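You operate a simulated robot arm through the tools that you are given. There is no shell and no other tool.

You run a simulated robot arm. Do the job below in one go: nothing can be reset, and whatever is moved stays where it is left.

## Task
Put things in order on the top of the timber bench. At the end: the brass sleeve from the top of the timber bench is on the shallow grey tray; the grey green-band standpipe stands where the grey red-band block stood; the orange funnel stands where the brass sleeve stood; the grey red-band block stands on top of the brown scuffing block; whatever was shut is shut again. Leave all else as you found it, and nothing knocked over.
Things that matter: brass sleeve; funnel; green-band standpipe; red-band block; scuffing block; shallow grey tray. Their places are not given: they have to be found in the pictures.

The check looks at the end state, three seconds after you hand in, the way a careful person would. Anything else that was tipped, shoved, dropped, spilled or broken makes it a failure.

## Robot
A 7-joint arm with a two-finger parallel gripper, fixed in place. Base frame: the origin is at the foot of the arm, x ahead of it, y to its left, z up; the work surface is at about z = 940. Readings come in mm, rad, newtons and seconds.
With the tool pointing down near the work surface it reaches from about 280 to 680 mm from the base axis. Its first joint turns from -1.152 to 1.152 rad. Payload 1.57 kg.
The TCP is the grasp point between the finger pads, 30 mm short of the fingertips. In the tool frame z runs along the fingers and y along their closing line. The gripper opens to 110 mm. The fingers are 24 mm wide and 12 mm thick; the gripper's body (48 by 112 mm) begins 78 mm behind the TCP.
Orientation is that of the tool frame in the base frame, as a unit quaternion [x, y, z, w]. With the fingers straight down and closing along the base's y, the tool's x points along the base's -x, its y along +y and its z along -z.

## Interface
- The arm moves only by the tool move_arm. Its argument "commands" is a list of rows, each a list of 3 entries, a list of its own where there are three numbers: the shift along the tool's x, y, z in units of 250 mm (1.0 is 250 mm), then the turn, a rotation vector about the tool's x, y, z in units of 180 degrees (1.0 is 180 degrees), then the gripper command, from -1 (fully open) to 1 (shut), values between in proportion. In form: [[[dx, dy, dz], [rx, ry, rz], grip], ...]. A call has 1 to 20 rows; each row is the pose to reach, as a shift and turn from the pose commanded when the call began, along the tool's axes at that moment. A call with a number of a shift or a turn outside -1 to 1 is refused whole. Rows are played at 5 a second. More than 50 mm and 0.15 rad between two rows, or a gripper value outside its range, and nothing of the call is played. Where a pose cannot be reached the arm comes as near as it can. A force on the tool above 40 N (or 10 N above the force at the start of the call, whichever is more), or a blocked arm, ends the call early, and 0.2 s more pass. Each finger travels about 108 mm/s and halts on what it meets, pressing with about 28 N; the grip force reading is that of the motor and also rises with nothing between the fingers. The clock runs only during rows and for 0.2 s after the last one: add rows that repeat a pose to give the fingers time. It gives the time, the measured TCP pose, the force on the tool (base axes), the opening and the grip force at its end, in the units of the frame above (readings bear some noise), with the torque about the TCP (base axes, N m) and any sound that the robot's microphone picked up, and new pictures: "show" is both (left out), scene, wrist or none.
- Cameras (640 x 400 px; columns grow to the right, rows downward): "scene" is fixed at [172.4, -400.1, 1405.1]; the picture's right is [0.73, -0.68, 0.00], its down [-0.42, -0.45, -0.79] and it looks along [0.54, 0.58, -0.61] (base axes); focal length 214 px, centre (320, 200). "wrist" rides on the gripper at [70, 16, -141] in the tool frame; the picture's right is [-0.23, 0.97, 0.00], its down [-0.86, -0.20, -0.48] and it looks along [-0.47, -0.11, 0.88] (tool axes); focal length 222 px, centre (320, 200).
- point_at(camera, pixels): for up to 12 pixels [column, row] of the newest picture of that camera ("zoom" is the newest enlarged one), the place [x, y, z] in the base frame of the surface seen there, good to about 2 mm, but the place of the scene camera against the robot may be out by one fixed shift of up to 12 mm in any direction. No time passes.
- enlarge(camera, box): a new picture of the part [left, top, right, bottom] of that camera's present view, enlarged. No time passes.
- job_done(): hands the job in; it is judged then, once.

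Leave the gripper open and the arm clear of the work at the hand-in unless told otherwise.

The tools are called after ">>>" as a command line: name --argument value ..., lists and objects as JSON in quotes. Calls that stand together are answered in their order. move_arm: Moves the arm, as the interface text tells. Its arguments: {"type":"object","properties":{"commands":{"type":"array","items":{"type":"array"}},"show":{"type":"string","enum":["both","scene","wrist","none"]}},"required":["commands"]} The other tools are called the same way: point_at (camera, pixels) gives the place of the surface under pixels of a picture; enlarge (camera, box) takes an enlarged picture of a part of a camera's view; job_done () hands the job in.

At the start:

```text
t: 0.0
position: [351.4, 37.5, 1215.5]
ee_rot: [0.0, 1.0, 0.0, 0.0]
ft_force: [-0.1, 0.0, 0.2]
ft_torque: [-0.01, -0.02, 0.02]
width: 109.8
finger_force: 0.1
```

scene: 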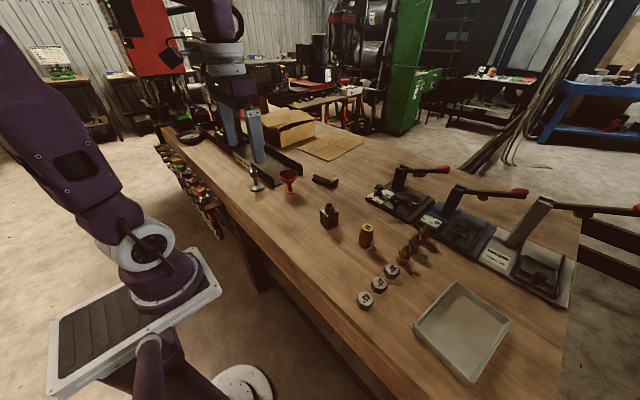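
wrist: 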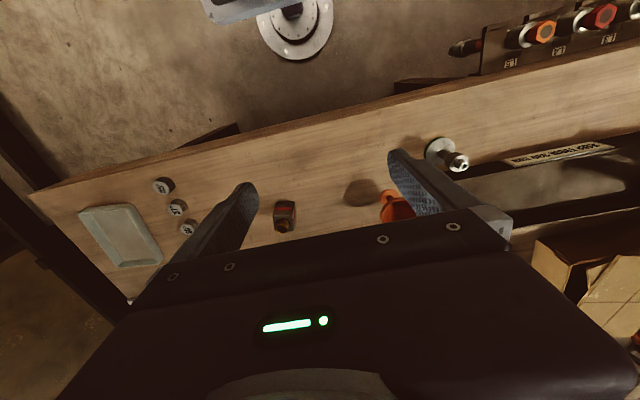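

The scene shows a bench with a tray around (462,332), three grey knobs, a brass part at (366,236), a dark block with a red band at (329,217), an orange funnel at (289,181) and a standpipe-like thing at (256,178). I'll enlarge these areas to identify them.

>>> enlarge --camera "scene" --box '[230, 150, 350, 225]'

>>> enlarge --camera "scene" --box '[310, 190, 470, 310]'

>>> enlarge --camera "scene" --box '[360, 150, 640, 325]'

>>> enlarge --camera "scene" --box '[150, 80, 390, 230]'

```text
5.33 times, centred on (290, 188) of scene
```

zoom: 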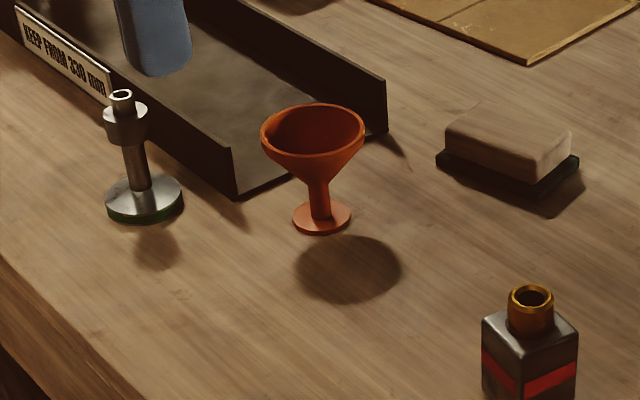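

```text
3.33 times, centred on (390, 250) of scene
```

zoom: 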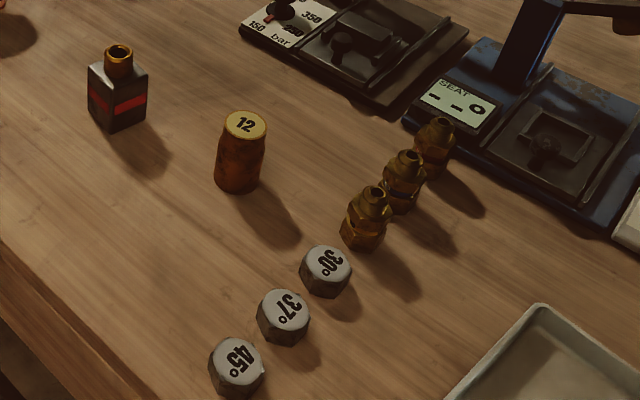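

```text
2.29 times, centred on (500, 238) of scene
```

zoom: 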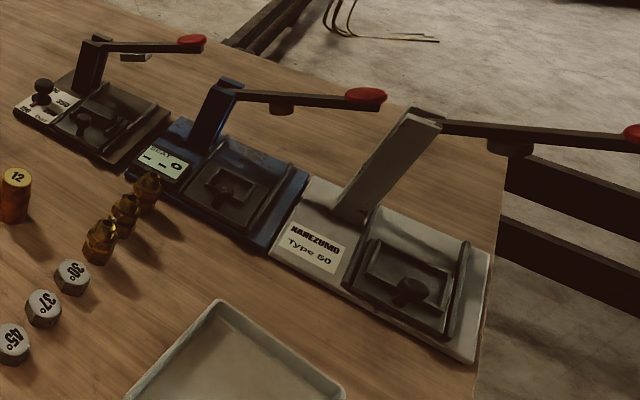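

```text
2.67 times, centred on (270, 155) of scene
```

zoom: 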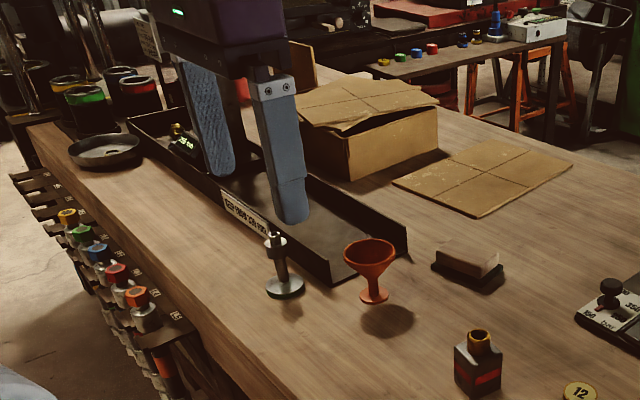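

The "12" brass cylinder at (366,236) is probably the sleeve. I'll look closer at it, the black channel and the far end, and take positions from both cameras.

>>> enlarge --camera "scene" --box '[345, 210, 395, 260]'

>>> enlarge --camera "scene" --box '[150, 110, 246, 170]'

>>> enlarge --camera "wrist" --box '[60, 120, 320, 300]'

>>> enlarge --camera "wrist" --box '[330, 110, 640, 300]'

>>> point_at --camera "scene" --pixels '[[366, 228], [329, 208], [289, 174], [256, 169], [256, 187], [325, 179], [462, 332], [364, 299], [379, 284], [392, 269], [290, 193], [325, 200]]'

>>> point_at --camera "wrist" --pixels '[[163, 187], [178, 208], [187, 228], [285, 207], [284, 225], [440, 150], [458, 161], [400, 205], [122, 238], [300, 250]]'

```text
8.00 times, centred on (370, 235) of scene
```

zoom: 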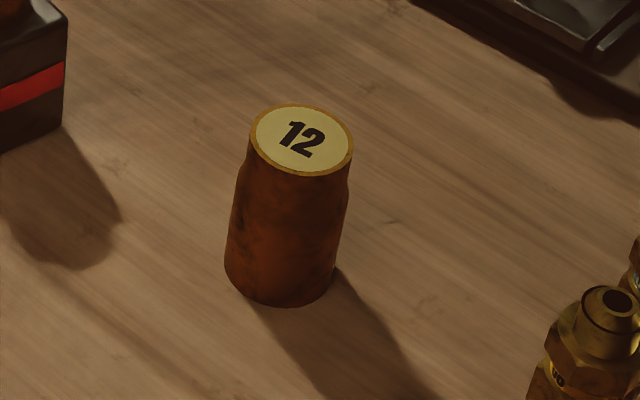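

```text
6.67 times, centred on (198, 140) of scene
```

zoom: 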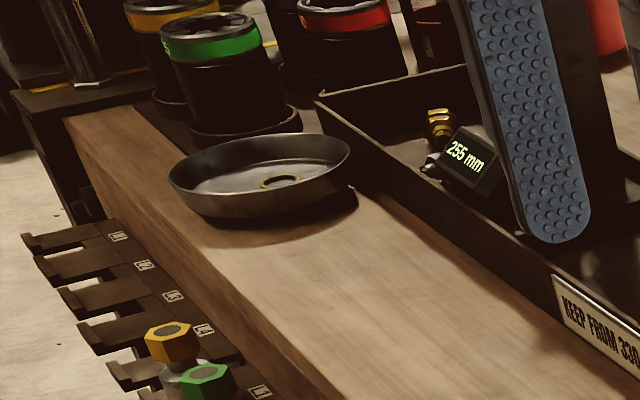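

```text
2.22 times, centred on (190, 210) of wrist
```

zoom: 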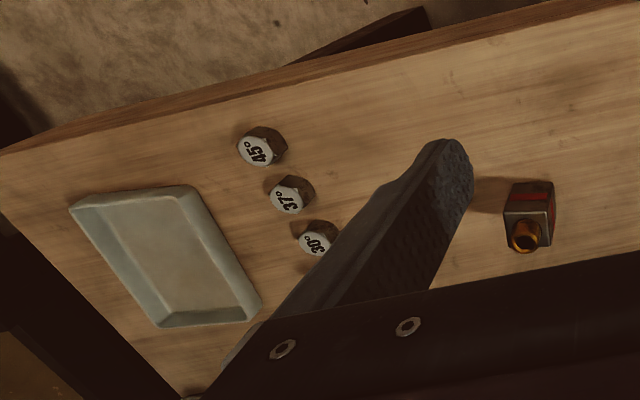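

```text
2.06 times, centred on (485, 205) of wrist
```

zoom: 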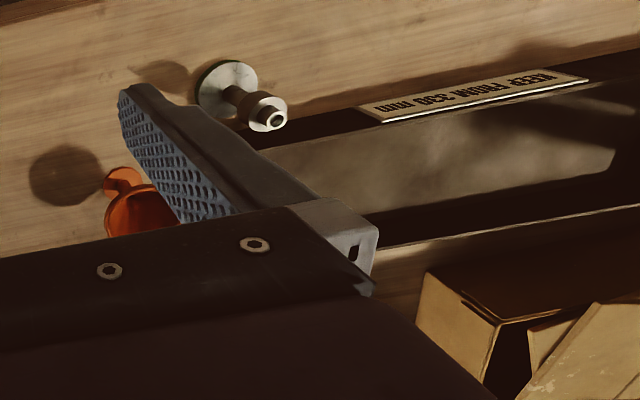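

```text
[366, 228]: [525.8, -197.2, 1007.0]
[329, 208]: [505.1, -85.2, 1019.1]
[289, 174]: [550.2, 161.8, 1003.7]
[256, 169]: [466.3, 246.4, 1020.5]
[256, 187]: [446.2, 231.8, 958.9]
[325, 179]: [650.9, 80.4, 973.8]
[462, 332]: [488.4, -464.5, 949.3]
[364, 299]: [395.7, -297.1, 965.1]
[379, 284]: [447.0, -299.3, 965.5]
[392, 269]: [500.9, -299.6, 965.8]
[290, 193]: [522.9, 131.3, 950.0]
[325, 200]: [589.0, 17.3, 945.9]
```

```text
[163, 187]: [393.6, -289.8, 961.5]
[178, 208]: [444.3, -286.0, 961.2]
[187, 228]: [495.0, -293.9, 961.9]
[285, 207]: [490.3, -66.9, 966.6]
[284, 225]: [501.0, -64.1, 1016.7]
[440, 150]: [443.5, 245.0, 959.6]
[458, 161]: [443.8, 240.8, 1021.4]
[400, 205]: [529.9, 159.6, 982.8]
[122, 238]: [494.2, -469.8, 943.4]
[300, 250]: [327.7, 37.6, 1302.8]
```

The sign on the black channel and the "255 mm" display deserve a closer read before I move anything.

>>> enlarge --camera "scene" --box '[225, 145, 257, 175]'

>>> enlarge --camera "wrist" --box '[500, 130, 620, 190]'

>>> enlarge --camera "scene" --box '[205, 120, 229, 140]'

>>> enlarge --camera "wrist" --box '[440, 0, 640, 80]'

>>> point_at --camera "scene" --pixels '[[218, 133], [214, 129], [240, 160], [275, 186], [302, 174], [302, 168], [283, 122], [270, 145]]'

```text
13.33 times, centred on (241, 160) of scene
```

zoom: 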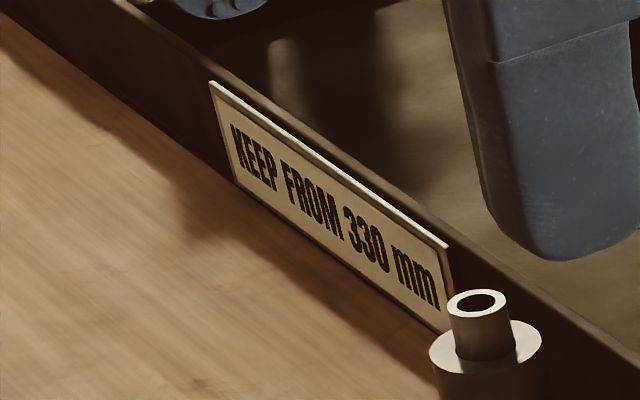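

```text
5.33 times, centred on (560, 160) of wrist
```

zoom: 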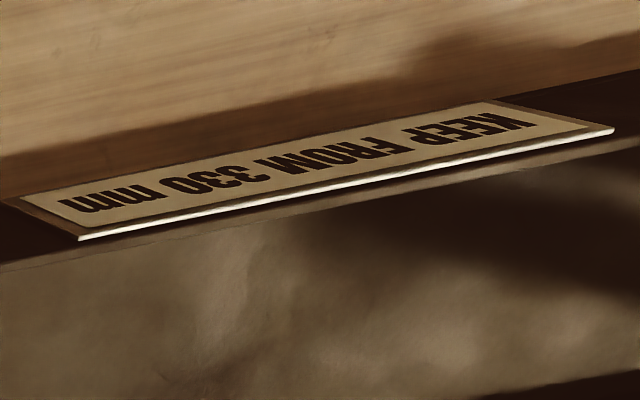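

```text
16.00 times, centred on (217, 130) of scene
```

zoom: 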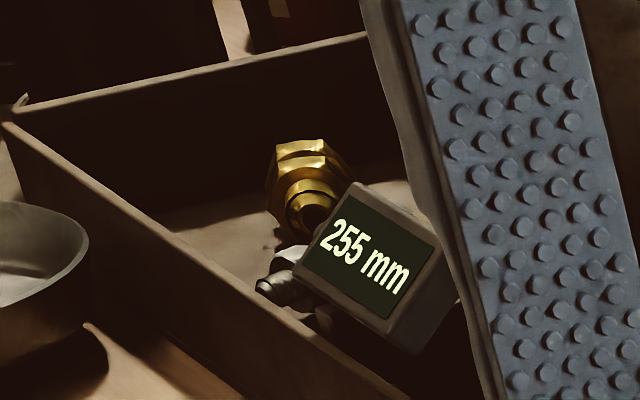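

```text
3.20 times, centred on (540, 40) of wrist
```

zoom: 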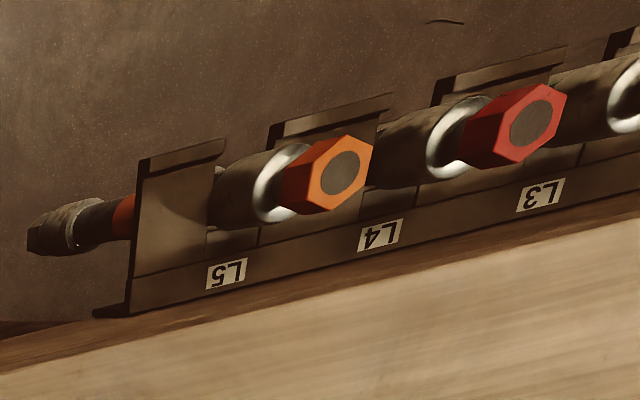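

```text
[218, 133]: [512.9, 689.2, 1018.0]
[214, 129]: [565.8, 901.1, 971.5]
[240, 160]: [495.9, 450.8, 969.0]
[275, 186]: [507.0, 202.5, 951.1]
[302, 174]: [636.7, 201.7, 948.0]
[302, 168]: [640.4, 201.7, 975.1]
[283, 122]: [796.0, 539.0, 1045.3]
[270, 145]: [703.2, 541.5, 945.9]
```

The channel holds a brass nozzle pointing toward the bench's open area, a gauge reading 255 mm and a sign "KEEP FROM 330 mm". I'll treat it with caution, stay out of the channel and watch whether the reading changes. Next I move, staying high, over the sleeve and red block for a better wrist view.

>>> move_arm --commands '[[[-0.064, -0.134, -0.02], [0, 0, 0], -1], [[-0.128, -0.268, -0.04], [0, 0, 0], -1], [[-0.192, -0.402, -0.06], [0, 0, 0], -1], [[-0.256, -0.536, -0.08], [0, 0, 0], -1], [[-0.316, -0.668, -0.1], [0, 0, 0], -1], [[-0.316, -0.668, -0.1], [0, 0, 0], -1]]'

>>> enlarge --camera "scene" --box '[205, 120, 229, 140]'

```text
t: 1.4
position: [430.3, -130.0, 1239.9]
ee_rot: [0.0, 1.0, 0.0, 0.0]
ft_force: [0.3, -0.5, -0.7]
ft_torque: [0.02, 0.0, -0.02]
width: 110.0
finger_force: 0.0
```

scene: 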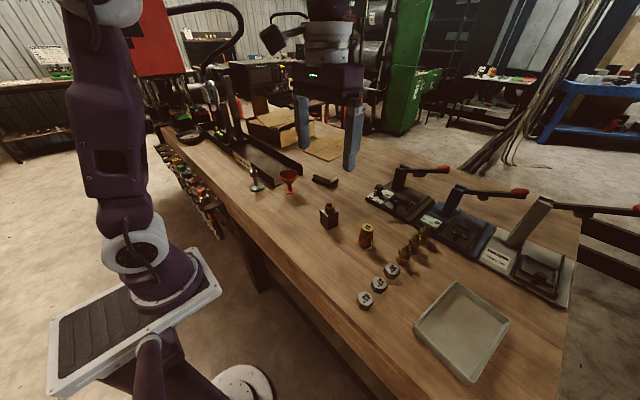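
wrist: 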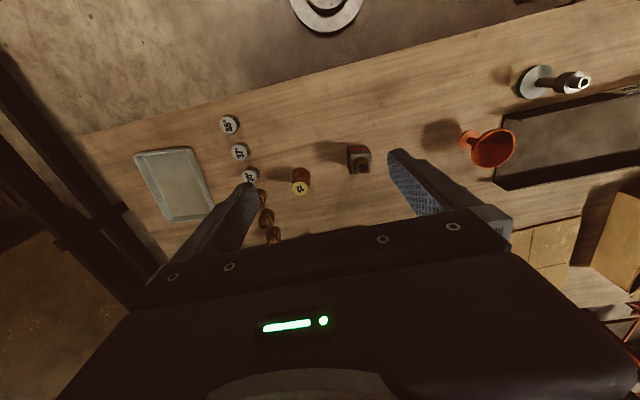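

```text
16.00 times, centred on (217, 130) of scene
```

zoom: 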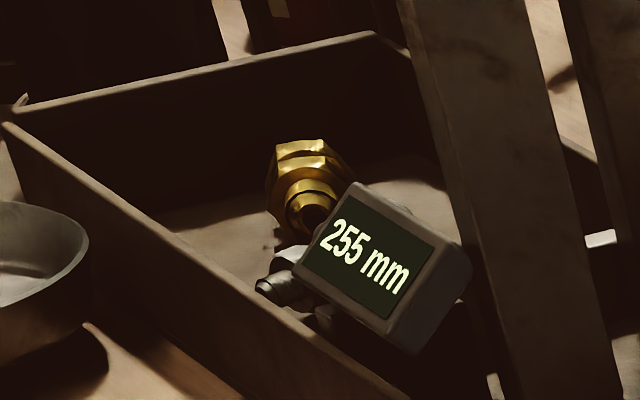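

The gauge stayed at 255 mm. A tall structure is now visible in the channel, so I'll zoom in on it.

>>> enlarge --camera "scene" --box '[150, 70, 310, 190]'

>>> enlarge --camera "wrist" --box '[220, 100, 420, 250]'

>>> enlarge --camera "wrist" --box '[420, 40, 640, 290]'

>>> enlarge --camera "scene" --box '[230, 150, 350, 225]'

```text
3.33 times, centred on (230, 130) of scene
```

zoom: 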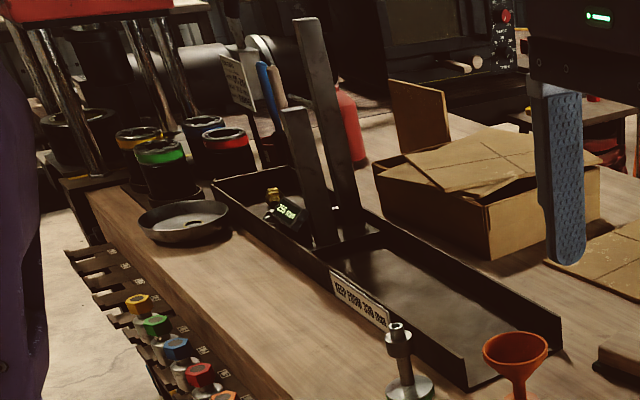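

```text
2.67 times, centred on (320, 175) of wrist
```

zoom: 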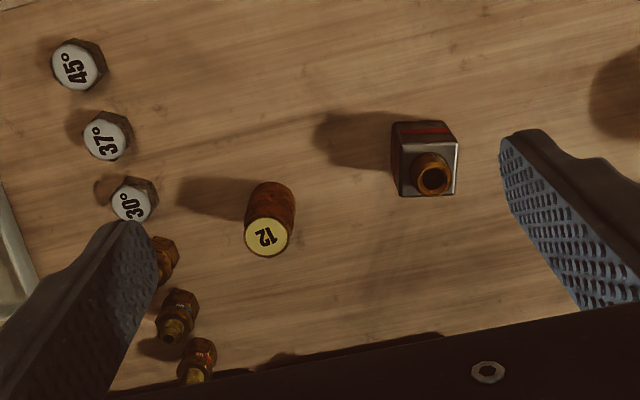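

```text
1.60 times, centred on (530, 165) of wrist
```

zoom: 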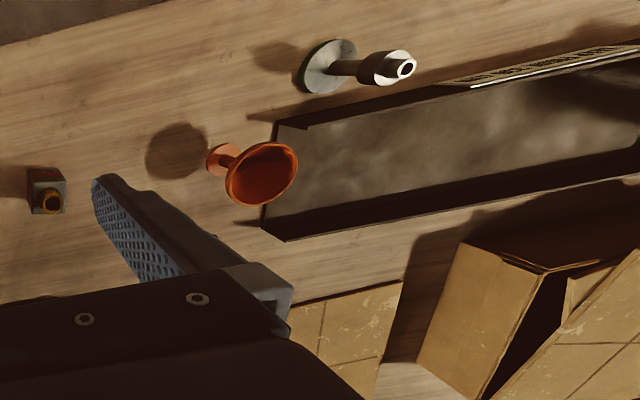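

```text
5.33 times, centred on (290, 188) of scene
```

zoom: 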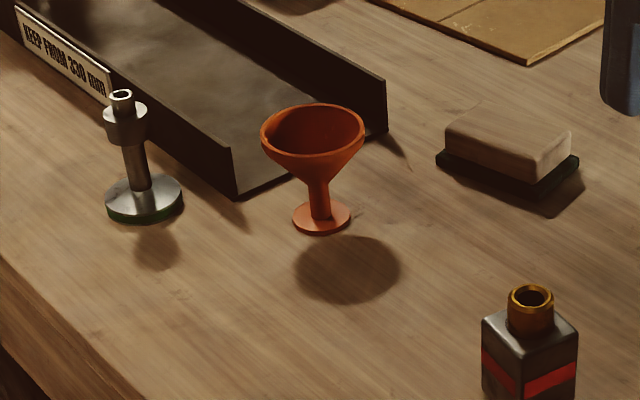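

Now I'll measure the sleeve top (300,189), the red block's top corners, and other features with the wrist camera. I'll also measure the lever presses and the tray rim with the scene camera.

>>> point_at --camera "wrist" --pixels '[[299.8, 189], [300.5, 172], [351.5, 172.5], [370, 172.5], [371, 154.5], [350.5, 156], [480, 150], [507, 150], [470, 140], [533, 81], [145, 160], [195, 155]]'

>>> point_at --camera "scene" --pixels '[[457, 284], [413, 325], [473, 381], [510, 321], [404, 170], [445, 168], [456, 188], [527, 191], [411, 236], [420, 232], [404, 252], [366, 228]]'

```text
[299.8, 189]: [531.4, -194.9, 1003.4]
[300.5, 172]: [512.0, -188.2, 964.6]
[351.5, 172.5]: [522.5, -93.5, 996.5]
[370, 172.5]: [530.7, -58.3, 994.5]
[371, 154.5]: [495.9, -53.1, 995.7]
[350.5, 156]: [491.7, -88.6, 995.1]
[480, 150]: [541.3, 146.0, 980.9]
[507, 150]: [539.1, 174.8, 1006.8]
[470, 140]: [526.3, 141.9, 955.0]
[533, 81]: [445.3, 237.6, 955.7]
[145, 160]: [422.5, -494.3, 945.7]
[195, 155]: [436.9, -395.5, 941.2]
```

```text
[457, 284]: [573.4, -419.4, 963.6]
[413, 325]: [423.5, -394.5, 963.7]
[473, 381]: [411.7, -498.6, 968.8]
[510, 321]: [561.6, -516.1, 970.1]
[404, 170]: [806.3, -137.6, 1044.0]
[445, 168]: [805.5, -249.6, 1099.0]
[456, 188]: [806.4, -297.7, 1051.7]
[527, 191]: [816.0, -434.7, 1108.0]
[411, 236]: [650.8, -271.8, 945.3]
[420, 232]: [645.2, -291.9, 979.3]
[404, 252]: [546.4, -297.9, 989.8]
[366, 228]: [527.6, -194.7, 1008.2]
```

The sleeve top is near (530,-194,1003). I'll move above it to z≈1110 and look straight down between the fingers.

>>> move_arm --commands '[[[-0.13, -0.084, 0.13], [0, 0, 0], -1], [[-0.26, -0.168, 0.26], [0, 0, 0], -1], [[-0.4, -0.252, 0.4], [0, 0, 0], -1], [[-0.4, -0.252, 0.52], [0, 0, 0], -1], [[-0.4, -0.252, 0.52], [0, 0, 0], -1]]'

```text
refused: row 1 steps farther than a row can; nothing moved
```

That step was slightly too long, so I'll use smaller steps.

>>> move_arm --commands '[[[-0.1, -0.063, 0.1], [0, 0, 0], -1], [[-0.2, -0.126, 0.2], [0, 0, 0], -1], [[-0.3, -0.19, 0.3], [0, 0, 0], -1], [[-0.4, -0.252, 0.4], [0, 0, 0], -1], [[-0.4, -0.252, 0.52], [0, 0, 0], -1], [[-0.4, -0.252, 0.52], [0, 0, 0], -1]]'

```text
t: 2.8
position: [530.5, -190.3, 1111.6]
ee_rot: [0.0, 1.0, 0.0, 0.0]
ft_force: [0.6, -0.6, 0.4]
ft_torque: [-0.03, -0.01, -0.01]
width: 109.9
finger_force: 0.1
```

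scene: 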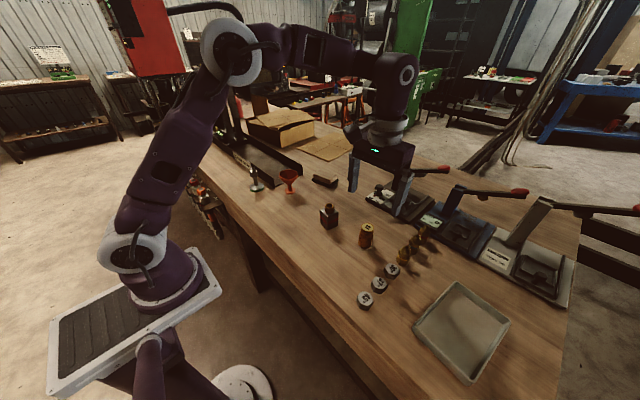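
wrist: 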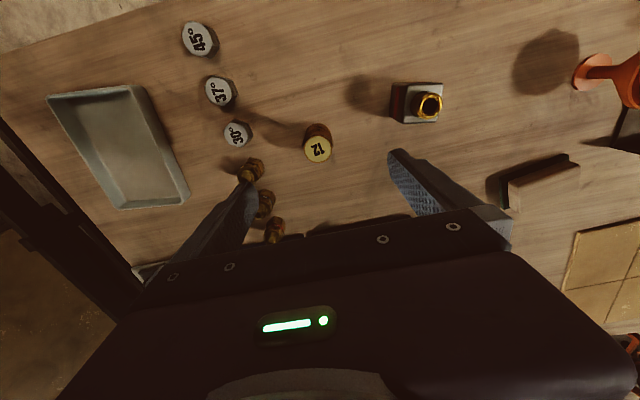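

Here I can see the sleeve ("12" at (318,148)), the block's top at (417,102), the scuffing block at (540,182) and the tray. I'll zoom for precise measurements.

>>> enlarge --camera "wrist" --box '[270, 70, 462, 190]'

>>> point_at --camera "wrist" --pixels '[[318, 148], [304.5, 148], [331, 148], [318, 161], [318, 136], [318, 124]]'

>>> enlarge --camera "wrist" --box '[470, 120, 640, 226]'

>>> enlarge --camera "wrist" --box '[30, 70, 206, 220]'

```text
3.33 times, centred on (366, 130) of wrist
```

zoom: 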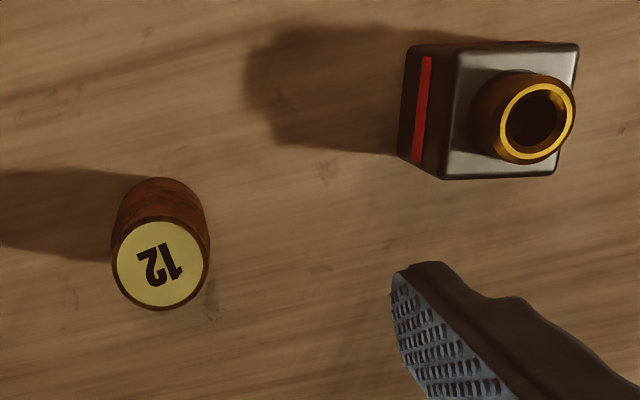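

```text
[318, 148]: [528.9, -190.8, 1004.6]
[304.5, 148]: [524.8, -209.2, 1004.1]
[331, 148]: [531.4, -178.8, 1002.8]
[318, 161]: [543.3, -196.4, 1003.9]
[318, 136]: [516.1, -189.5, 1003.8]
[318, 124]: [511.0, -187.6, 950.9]
```

```text
3.76 times, centred on (555, 173) of wrist
```

zoom: 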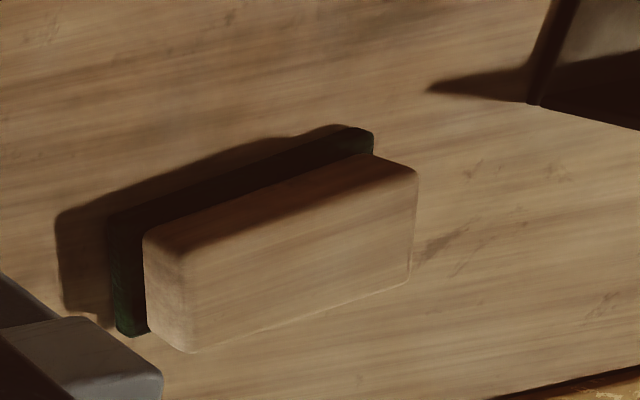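

```text
2.67 times, centred on (118, 145) of wrist
```

zoom: 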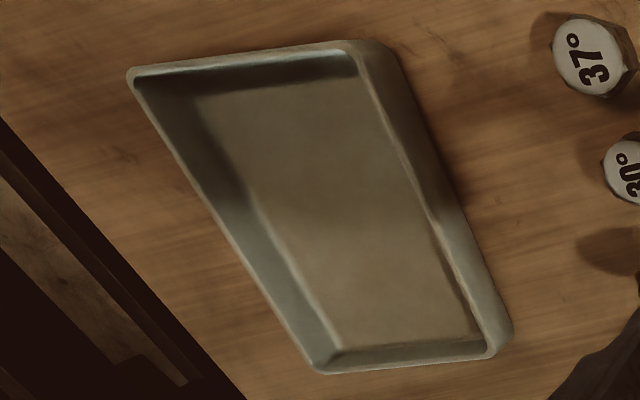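

Sleeve centre works out to about (528.6,-192.6). Red block centre is about (509.5,-74), turned about -10°. Next I measure the scuffing block's corners, the tray's floor corners and its rim.

>>> point_at --camera "wrist" --pixels '[[521, 189.5], [578, 168], [576.5, 194], [523.5, 211], [549, 190], [533, 201], [565, 180], [498, 178], [560, 156], [610, 200]]'

>>> point_at --camera "wrist" --pixels '[[73, 107], [130, 101], [176, 193], [125, 198], [121.7, 148.7], [50, 97], [140, 90], [186, 200], [118, 207], [170, 140], [150, 150]]'

```text
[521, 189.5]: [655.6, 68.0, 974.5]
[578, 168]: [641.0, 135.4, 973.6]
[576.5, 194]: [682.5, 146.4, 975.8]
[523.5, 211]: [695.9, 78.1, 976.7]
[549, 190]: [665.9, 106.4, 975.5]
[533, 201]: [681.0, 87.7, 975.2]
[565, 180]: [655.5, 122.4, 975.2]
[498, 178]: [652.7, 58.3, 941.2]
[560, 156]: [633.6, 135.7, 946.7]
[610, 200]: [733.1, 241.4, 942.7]
```

```text
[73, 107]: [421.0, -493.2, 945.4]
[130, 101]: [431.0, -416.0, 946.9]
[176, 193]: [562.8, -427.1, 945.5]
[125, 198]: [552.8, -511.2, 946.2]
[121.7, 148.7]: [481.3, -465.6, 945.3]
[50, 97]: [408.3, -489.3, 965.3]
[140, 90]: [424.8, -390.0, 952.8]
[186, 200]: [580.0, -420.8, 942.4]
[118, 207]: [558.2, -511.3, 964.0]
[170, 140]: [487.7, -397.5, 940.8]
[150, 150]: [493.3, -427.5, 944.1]
```

Measurements:
- Tray floor: about z 945, x 421–560, y -420 to -505.
- Tray rim: about z 965.
- Scuffing block top: z 975, centre about (669,107), long axis turned about +11.6°.

I now lower around the upper part of the sleeve to TCP z≈995, so the fingertips stay above tray-rim height later, and close.

>>> move_arm --commands '[[[0.006, -0.004, 0.12], [0, 0, 0], -1], [[0.006, -0.004, 0.24], [0, 0, 0], -1], [[0.006, -0.004, 0.36], [0, 0, 0], -1], [[0.006, -0.004, 0.43], [0, 0, 0], -1], [[0.006, -0.004, 0.462], [0, 0, 0], -1], [[0.006, -0.004, 0.462], [0, 0, 0], -1]]'

```text
t: 4.2
position: [528.2, -191.8, 996.7]
ee_rot: [0.0, 1.0, 0.0, 0.001]
ft_force: [-0.6, -0.1, -0.6]
ft_torque: [0.01, 0.0, -0.01]
width: 109.9
finger_force: 0.0
```

scene: 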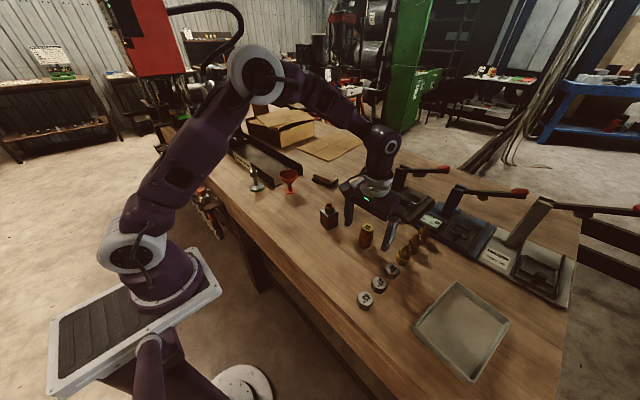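
wrist: 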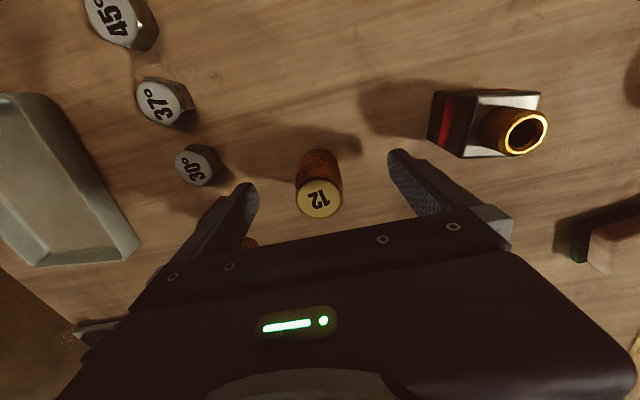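

The sleeve sits between the pads, at about (529,-192.5). I'll close on it.

>>> move_arm --commands '[[[0, 0, 0], [0, 0, 0], 1], [[0, 0, 0], [0, 0, 0], 1], [[0, 0, 0], [0, 0, 0], 1], [[0, 0, 0], [0, 0, 0], 1], [[0, 0, 0], [0, 0, 0], 1]]' --show "wrist"

```text
t: 5.4
position: [528.0, -191.7, 996.4]
ee_rot: [0.0, 1.0, 0.0, 0.0]
ft_force: [-0.1, 0.7, 0.4]
ft_torque: [0.05, 0.02, 0.03]
width: 41.2
finger_force: 27.9
```

wrist: 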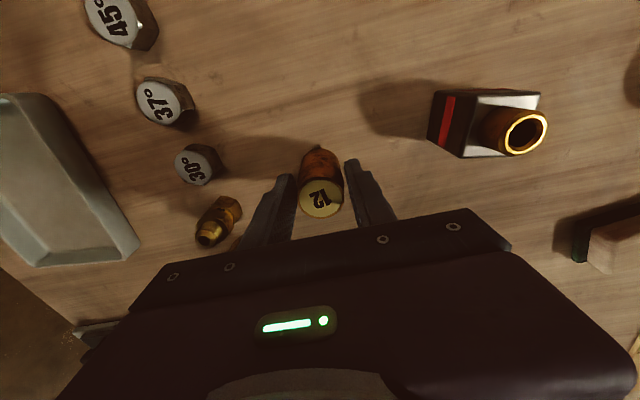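

Holding at width 41.2 with 28 N. I'll lift slowly and check the hold.

>>> move_arm --commands '[[[0, 0, -0.04], [0, 0, 0], 1], [[0, 0, -0.12], [0, 0, 0], 1], [[0, 0, -0.24], [0, 0, 0], 1], [[0, 0, -0.36], [0, 0, 0], 1], [[0, 0, -0.46], [0, 0, 0], 1], [[0, 0, -0.46], [0, 0, 0], 1]]'

```text
t: 6.8
position: [528.0, -193.2, 1110.5]
ee_rot: [0.0, 1.0, 0.0, 0.0]
ft_force: [0.5, 0.1, -1.3]
ft_torque: [-0.01, 0.0, -0.01]
width: 41.0
finger_force: 27.8
```

scene: 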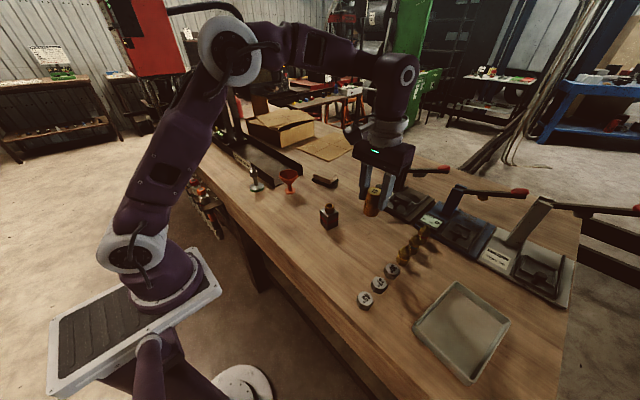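
wrist: 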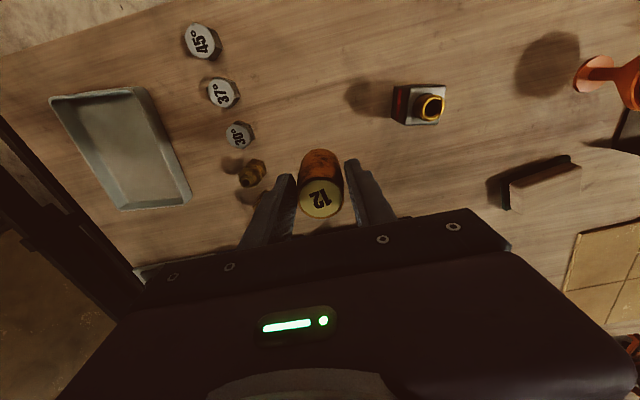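

Held firmly. I'll carry it at this height toward the tray at (475,-455).

>>> move_arm --commands '[[[0.036, -0.17, 0], [0, 0, 0], 1], [[0.072, -0.34, 0], [0, 0, 0], 1], [[0.108, -0.51, 0], [0, 0, 0], 1], [[0.144, -0.68, 0], [0, 0, 0], 1], [[0.18, -0.85, 0], [0, 0, 0], 1], [[0.21, -0.99, 0], [0, 0, 0], 1], [[0.21, -0.99, 0], [0, 0, 0], 1]]'

```text
t: 8.4
position: [457.0, -420.1, 1112.1]
ee_rot: [0.001, 1.0, 0.0, 0.0]
ft_force: [0.1, -0.7, -1.0]
ft_torque: [-0.03, -0.02, -0.01]
width: 41.0
finger_force: 27.7
out of reach, approached as far as the arm can: row 5, 6, 7
```

scene: 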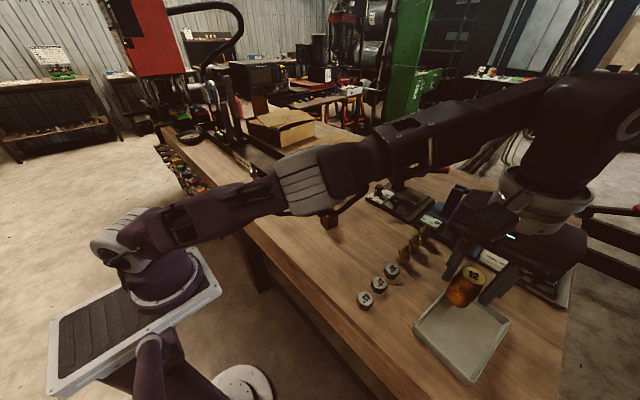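
wrist: 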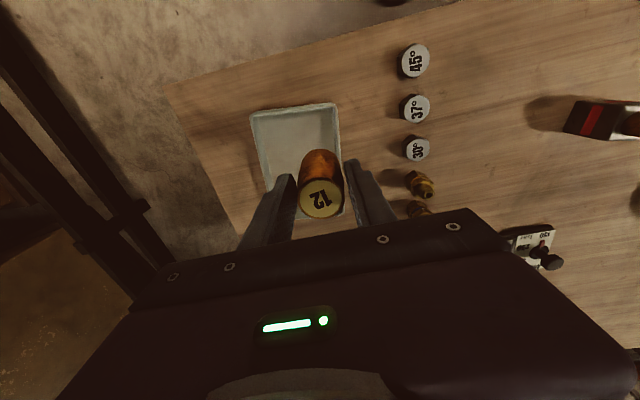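

The reach is shorter at this height, and the arm stopped at (457,-420). I'll go down 40 mm and see where it settles.

>>> move_arm --commands '[[[0, 0, 0.08], [0, 0, 0], 1], [[0, 0, 0.16], [0, 0, 0], 1], [[0, 0, 0.16], [0, 0, 0], 1]]'

```text
t: 9.2
position: [457.9, -417.6, 1071.9]
ee_rot: [0.0, 1.0, 0.001, 0.0]
ft_force: [-0.6, 0.2, -1.7]
ft_torque: [-0.01, -0.04, -0.01]
width: 41.1
finger_force: 28.0
```

scene: 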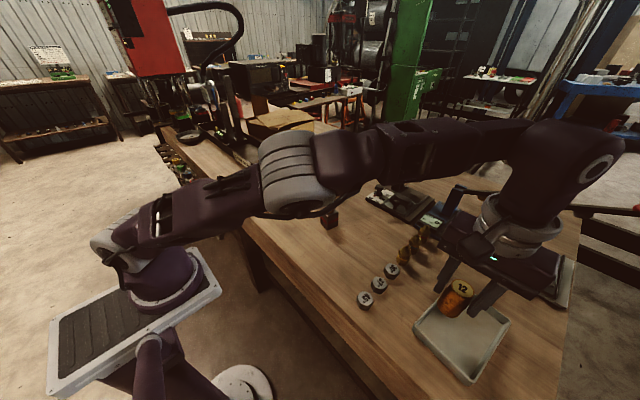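
wrist: 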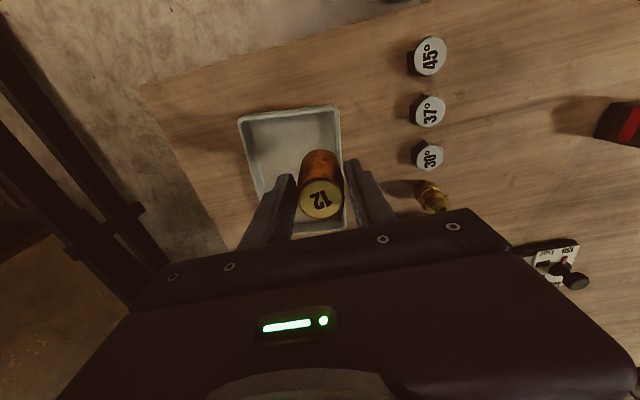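

The commanded pose follows the arm. Next I shift to about (466,-452) and down to z 1040 in small steps.

>>> move_arm --commands '[[[-0.018, -0.066, 0.04], [0, 0, 0], 1], [[-0.034, -0.136, 0.08], [0, 0, 0], 1], [[-0.034, -0.136, 0.12], [0, 0, 0], 1], [[-0.034, -0.136, 0.12], [0, 0, 0], 1]]'

```text
t: 10.2
position: [463.0, -449.0, 1040.0]
ee_rot: [0.0, 1.0, -0.001, 0.0]
ft_force: [0.5, 0.4, -1.0]
ft_torque: [0.02, -0.03, 0.01]
width: 41.1
finger_force: 27.9
out of reach, approached as far as the arm can: row 2, 3, 4
```

scene: 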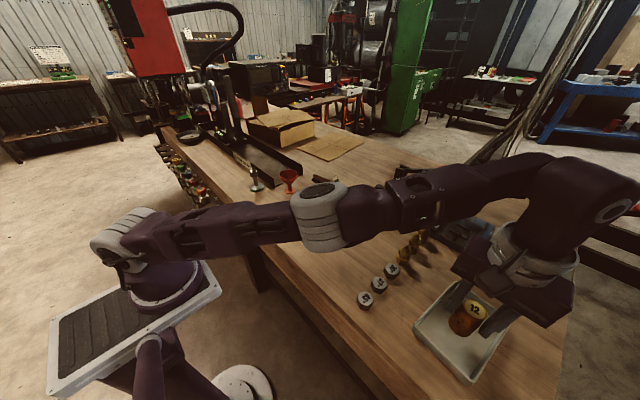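
wrist: 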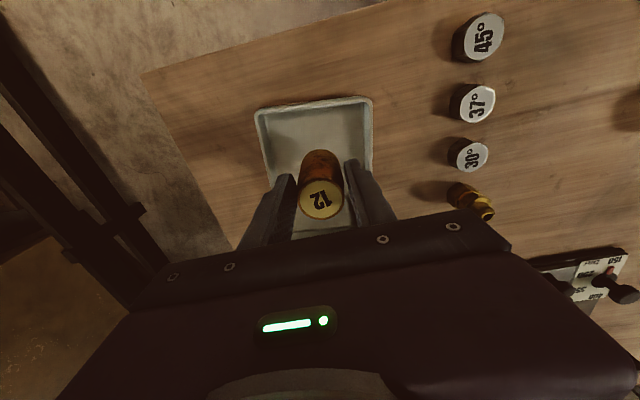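

I'm over the tray at (463,-449). Lowering gently toward TCP z≈1002, where the sleeve should touch the tray floor.

>>> move_arm --commands '[[[0, 0, 0.06], [0, 0, 0], 1], [[0, 0, 0.11], [0, 0, 0], 1], [[0, 0, 0.14], [0, 0, 0], 1], [[0, 0, 0.15], [0, 0, 0], 1], [[0, 0, 0.15], [0, 0, 0], 1]]'

```text
t: 11.4
position: [462.9, -448.4, 1004.5]
ee_rot: [0.0, 1.0, 0.001, 0.0]
ft_force: [0.5, -0.9, -1.0]
ft_torque: [-0.01, 0.06, 0.0]
width: 41.0
finger_force: 27.6
```

scene: 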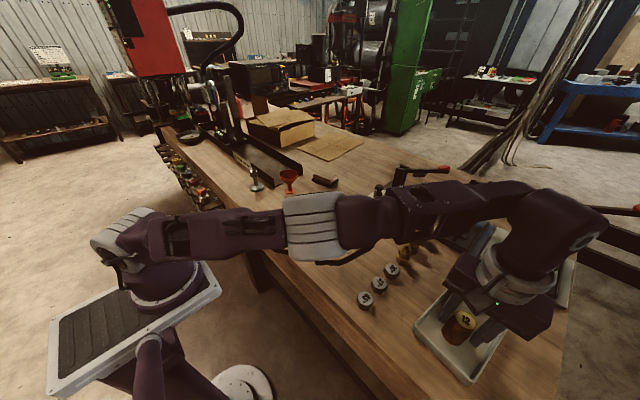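
wrist: 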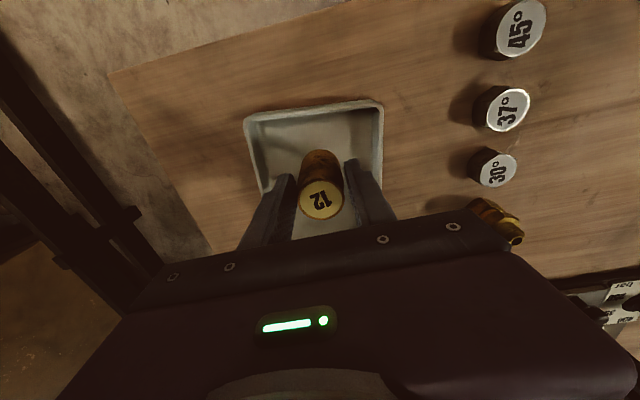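

Before going further down, I'll check how high the forearm is, since it passes near the red block in the scene view, and where the sleeve's top is.

>>> point_at --camera "scene" --pixels '[[315, 200], [315, 225], [315, 250], [340, 258], [370, 250], [260, 240], [463, 320], [450, 345]]'

>>> enlarge --camera "scene" --box '[400, 270, 520, 390]'

```text
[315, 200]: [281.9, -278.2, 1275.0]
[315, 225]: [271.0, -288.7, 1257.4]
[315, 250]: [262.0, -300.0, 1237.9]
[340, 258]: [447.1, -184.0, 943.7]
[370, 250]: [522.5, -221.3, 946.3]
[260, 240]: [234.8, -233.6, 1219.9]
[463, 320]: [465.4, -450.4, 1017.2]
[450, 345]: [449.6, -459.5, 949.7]
```

```text
3.33 times, centred on (460, 330) of scene
```

zoom: 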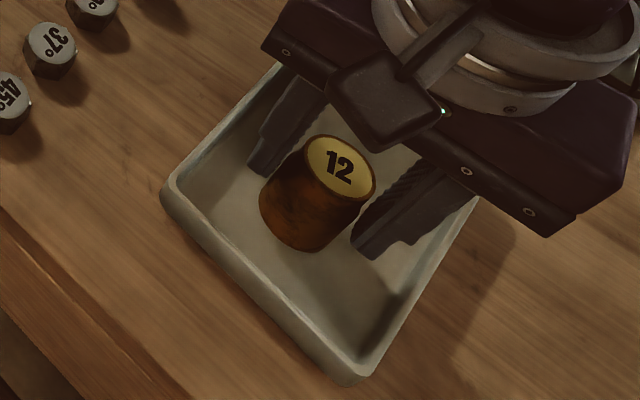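

The forearm is about 300 mm above the bench, which is clear. The sleeve is about 3–4 mm above the floor, so I'll creep down.

>>> move_arm --commands '[[[0, 0, 0.006], [0, 0, 0], 1], [[0, 0, 0.012], [0, 0, 0], 1], [[0, 0, 0.016], [0, 0, 0], 1], [[0, 0, 0.016], [0, 0, 0], 1]]' --show "none"

```text
t: 12.4
position: [463.0, -448.0, 1000.5]
ee_rot: [0.0, 1.0, 0.0, -0.001]
ft_force: [0.2, -0.9, 6.3]
ft_torque: [-0.05, -0.09, -0.02]
width: 41.1
finger_force: 28.1
```

Contact is felt at 6 N. I'll open partway to about 60 mm, then rise straight up.

>>> move_arm --commands '[[[0, 0, 0], [0, 0, 0], 0.1], [[0, 0, 0], [0, 0, 0], -0.09], [[0, 0, 0], [0, 0, 0], -0.09], [[0, 0, -0.06], [0, 0, 0], -0.09], [[0, 0, -0.16], [0, 0, 0], -0.09], [[0, 0, -0.28], [0, 0, 0], -0.09], [[0.03, 0.03, -0.4], [0, 0, 0], -0.09], [[0.03, 0.03, -0.4], [0, 0, 0], -0.09]]'

```text
t: 14.2
position: [447.2, -434.4, 1101.7]
ee_rot: [0.001, 1.0, -0.001, 0.0]
ft_force: [-0.3, -0.3, -0.2]
ft_torque: [0.04, -0.02, 0.02]
width: 59.9
finger_force: 0.0
out of reach, approached as far as the arm can: row 5, 6, 7, 8
```

scene: 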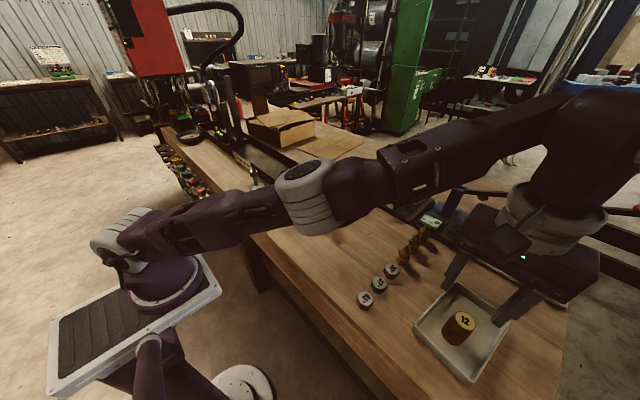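
wrist: 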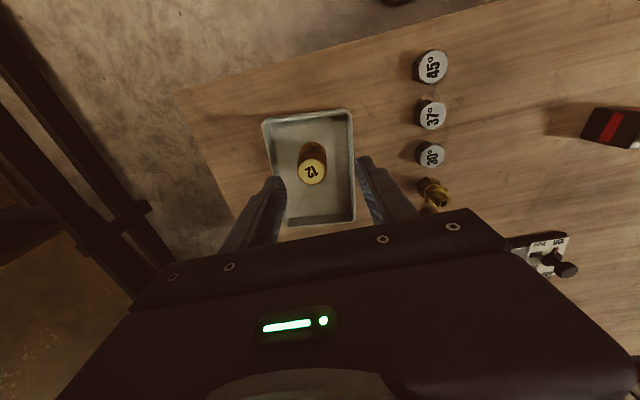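

The sleeve stands upright in the tray. Next is the red block: I'll travel back at this height toward (510,-74) in two legs, opening the gripper.

>>> move_arm --commands '[[[-0.02, 0.16, 0], [0, 0, 0], -0.09], [[-0.05, 0.34, 0], [0, 0, 0], -0.09], [[-0.09, 0.52, 0], [0, 0, 0], -0.5], [[-0.13, 0.7, 0], [0, 0, 0], -1], [[-0.17, 0.88, 0], [0, 0, 0], -1], [[-0.17, 1.0, 0], [0, 0, 0], -1], [[-0.17, 1.0, 0], [0, 0, 0], -1]]' --show "none"

```text
t: 15.8
position: [493.7, -186.3, 1102.9]
ee_rot: [0.0, 1.0, 0.0, 0.001]
ft_force: [-0.1, 0.2, 0.2]
ft_torque: [0.01, -0.01, 0.0]
width: 110.1
finger_force: 0.1
```

Now the second leg: above the block, with the tool turned to the block's -10.5° yaw.

>>> move_arm --commands '[[[-0.02, 0.12, 0], [0, 0, 0.015], -1], [[-0.04, 0.24, 0], [0, 0, 0.03], -1], [[-0.06, 0.36, 0], [0, 0, 0.045], -1], [[-0.064, 0.448, 0], [0, 0, 0.0583], -1], [[-0.064, 0.448, 0], [0, 0, 0.0583], -1]]'

```text
t: 17.0
position: [507.6, -72.8, 1100.1]
ee_rot: [0.092, 0.996, 0.0, 0.0]
ft_force: [-1.1, -0.1, -0.1]
ft_torque: [-0.03, 0.0, -0.03]
width: 110.0
finger_force: 0.1
```

scene: 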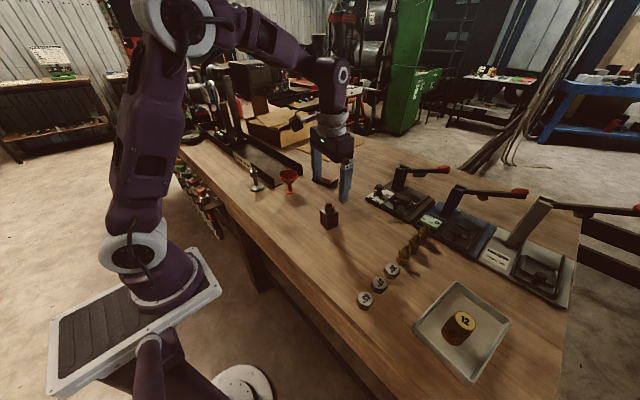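
wrist: 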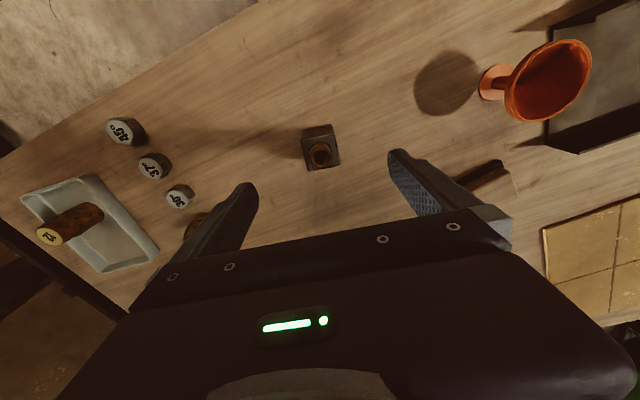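

I'll zoom to check alignment with the block at (320,148).

>>> enlarge --camera "wrist" --box '[272, 108, 368, 184]'

>>> enlarge --camera "wrist" --box '[440, 20, 620, 160]'

```text
5.26 times, centred on (320, 146) of wrist
```

zoom: 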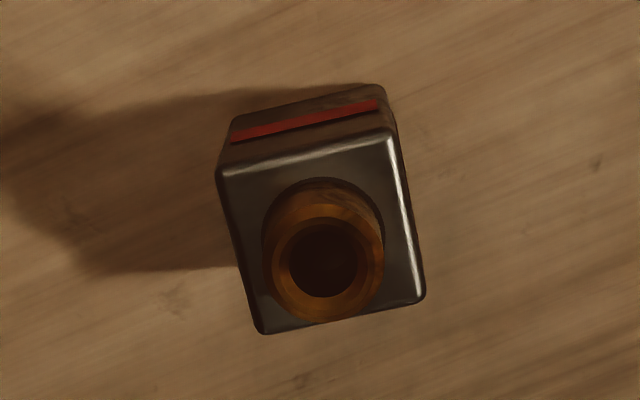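

```text
2.86 times, centred on (530, 90) of wrist
```

zoom: 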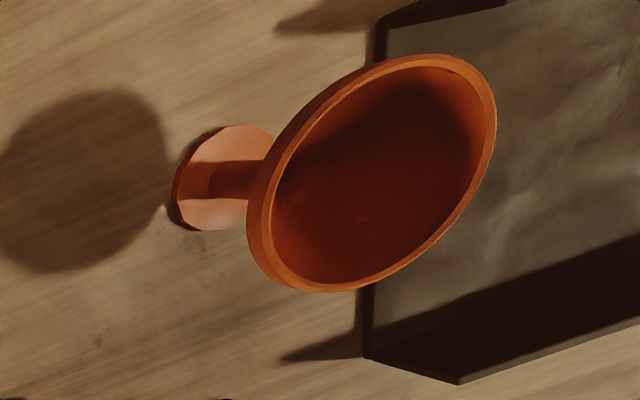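

The block is centred between the fingers (2 mm forward). I tilt the tool 12° forward about the closing line, because the scuffing block lies at the edge of vertical reach and I want to place the block with this same tilt.

>>> move_arm --commands '[[[-0.008, 0, 0], [0, -0.0333, 0], -1], [[-0.008, 0, 0], [0, -0.0667, 0], -1], [[-0.008, 0, 0], [0, -0.0667, 0], -1]]'

```text
t: 17.8
position: [509.0, -73.0, 1099.8]
ee_rot: [0.092, 0.99, -0.009, 0.104]
ft_force: [0.1, -0.2, -0.1]
ft_torque: [0.01, -0.02, 0.02]
width: 109.8
finger_force: 0.1
```

scene: 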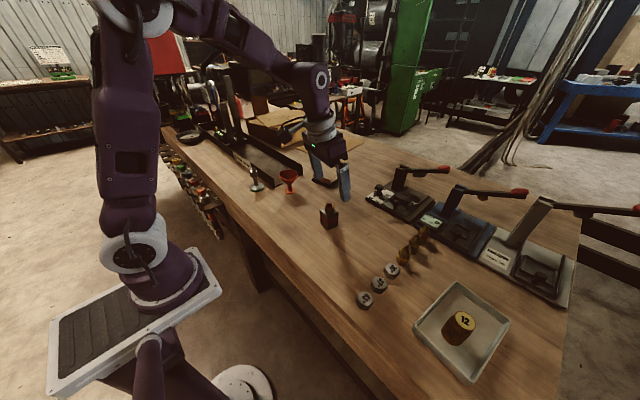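
wrist: 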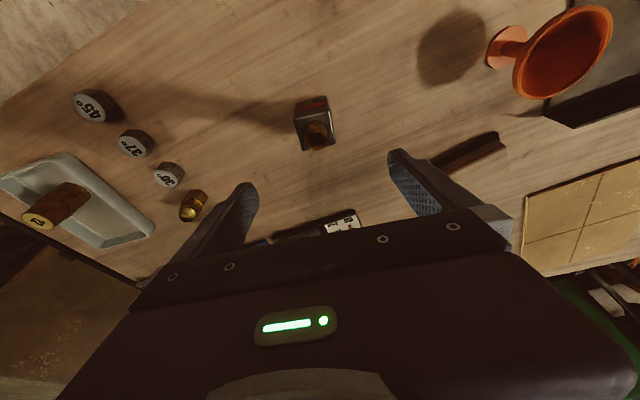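

Now straight down in base axes, to TCP z≈980.

>>> move_arm --commands '[[[0.0291, 0, 0.1369], [0, 0, 0], -1], [[0.0582, 0, 0.2738], [0, 0, 0], -1], [[0.079, 0, 0.3717], [0, 0, 0], -1], [[0.0915, 0, 0.4303], [0, 0, 0], -1], [[0.0998, 0, 0.4694], [0, 0, 0], -1], [[0.0998, 0, 0.4694], [0, 0, 0], -1]]'

```text
t: 19.2
position: [509.1, -72.8, 981.3]
ee_rot: [0.091, 0.99, -0.01, 0.104]
ft_force: [1.1, 0.6, 0.9]
ft_torque: [-0.02, 0.01, 0.02]
width: 110.1
finger_force: 0.0
```

scene: 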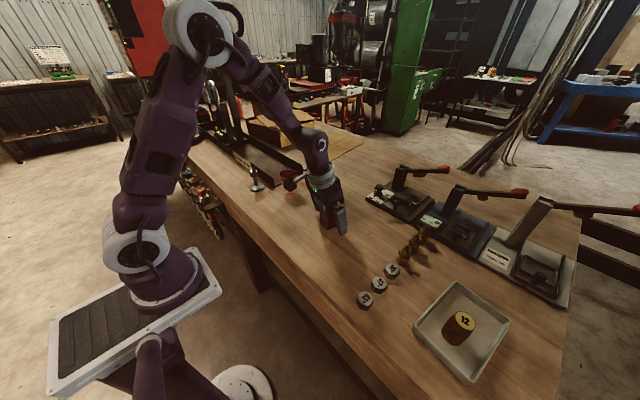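
wrist: 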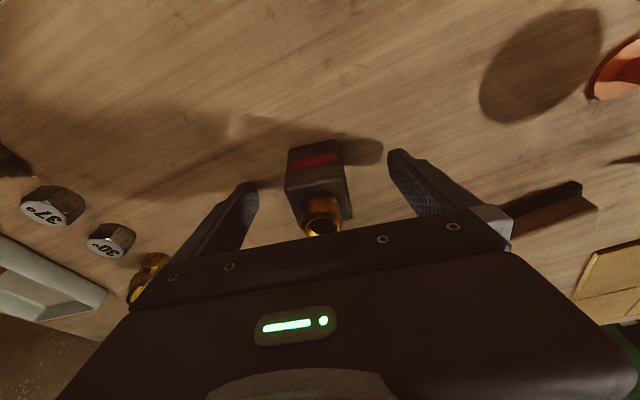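

The block lies between the pads, so I'll close.

>>> move_arm --commands '[[[0, 0, 0], [0, 0, 0], 1], [[0, 0, 0], [0, 0, 0], 1], [[0, 0, 0], [0, 0, 0], 1], [[0, 0, 0], [0, 0, 0], 1], [[0, 0, 0], [0, 0, 0], 1]]' --show "wrist"

```text
t: 20.4
position: [510.5, -72.8, 980.3]
ee_rot: [0.091, 0.99, -0.01, 0.105]
ft_force: [1.0, -0.3, -0.1]
ft_torque: [-0.06, -0.01, -0.05]
width: 39.8
finger_force: 28.2
```

wrist: 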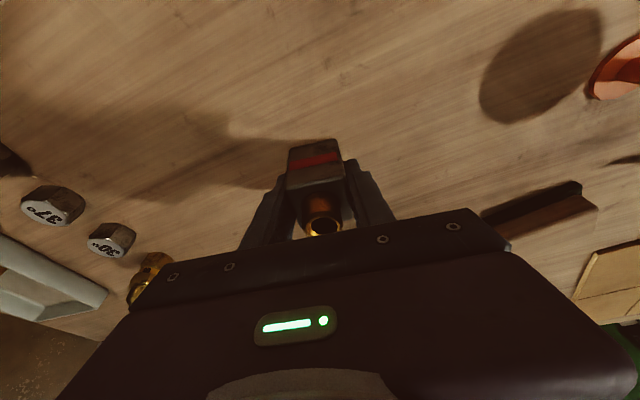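

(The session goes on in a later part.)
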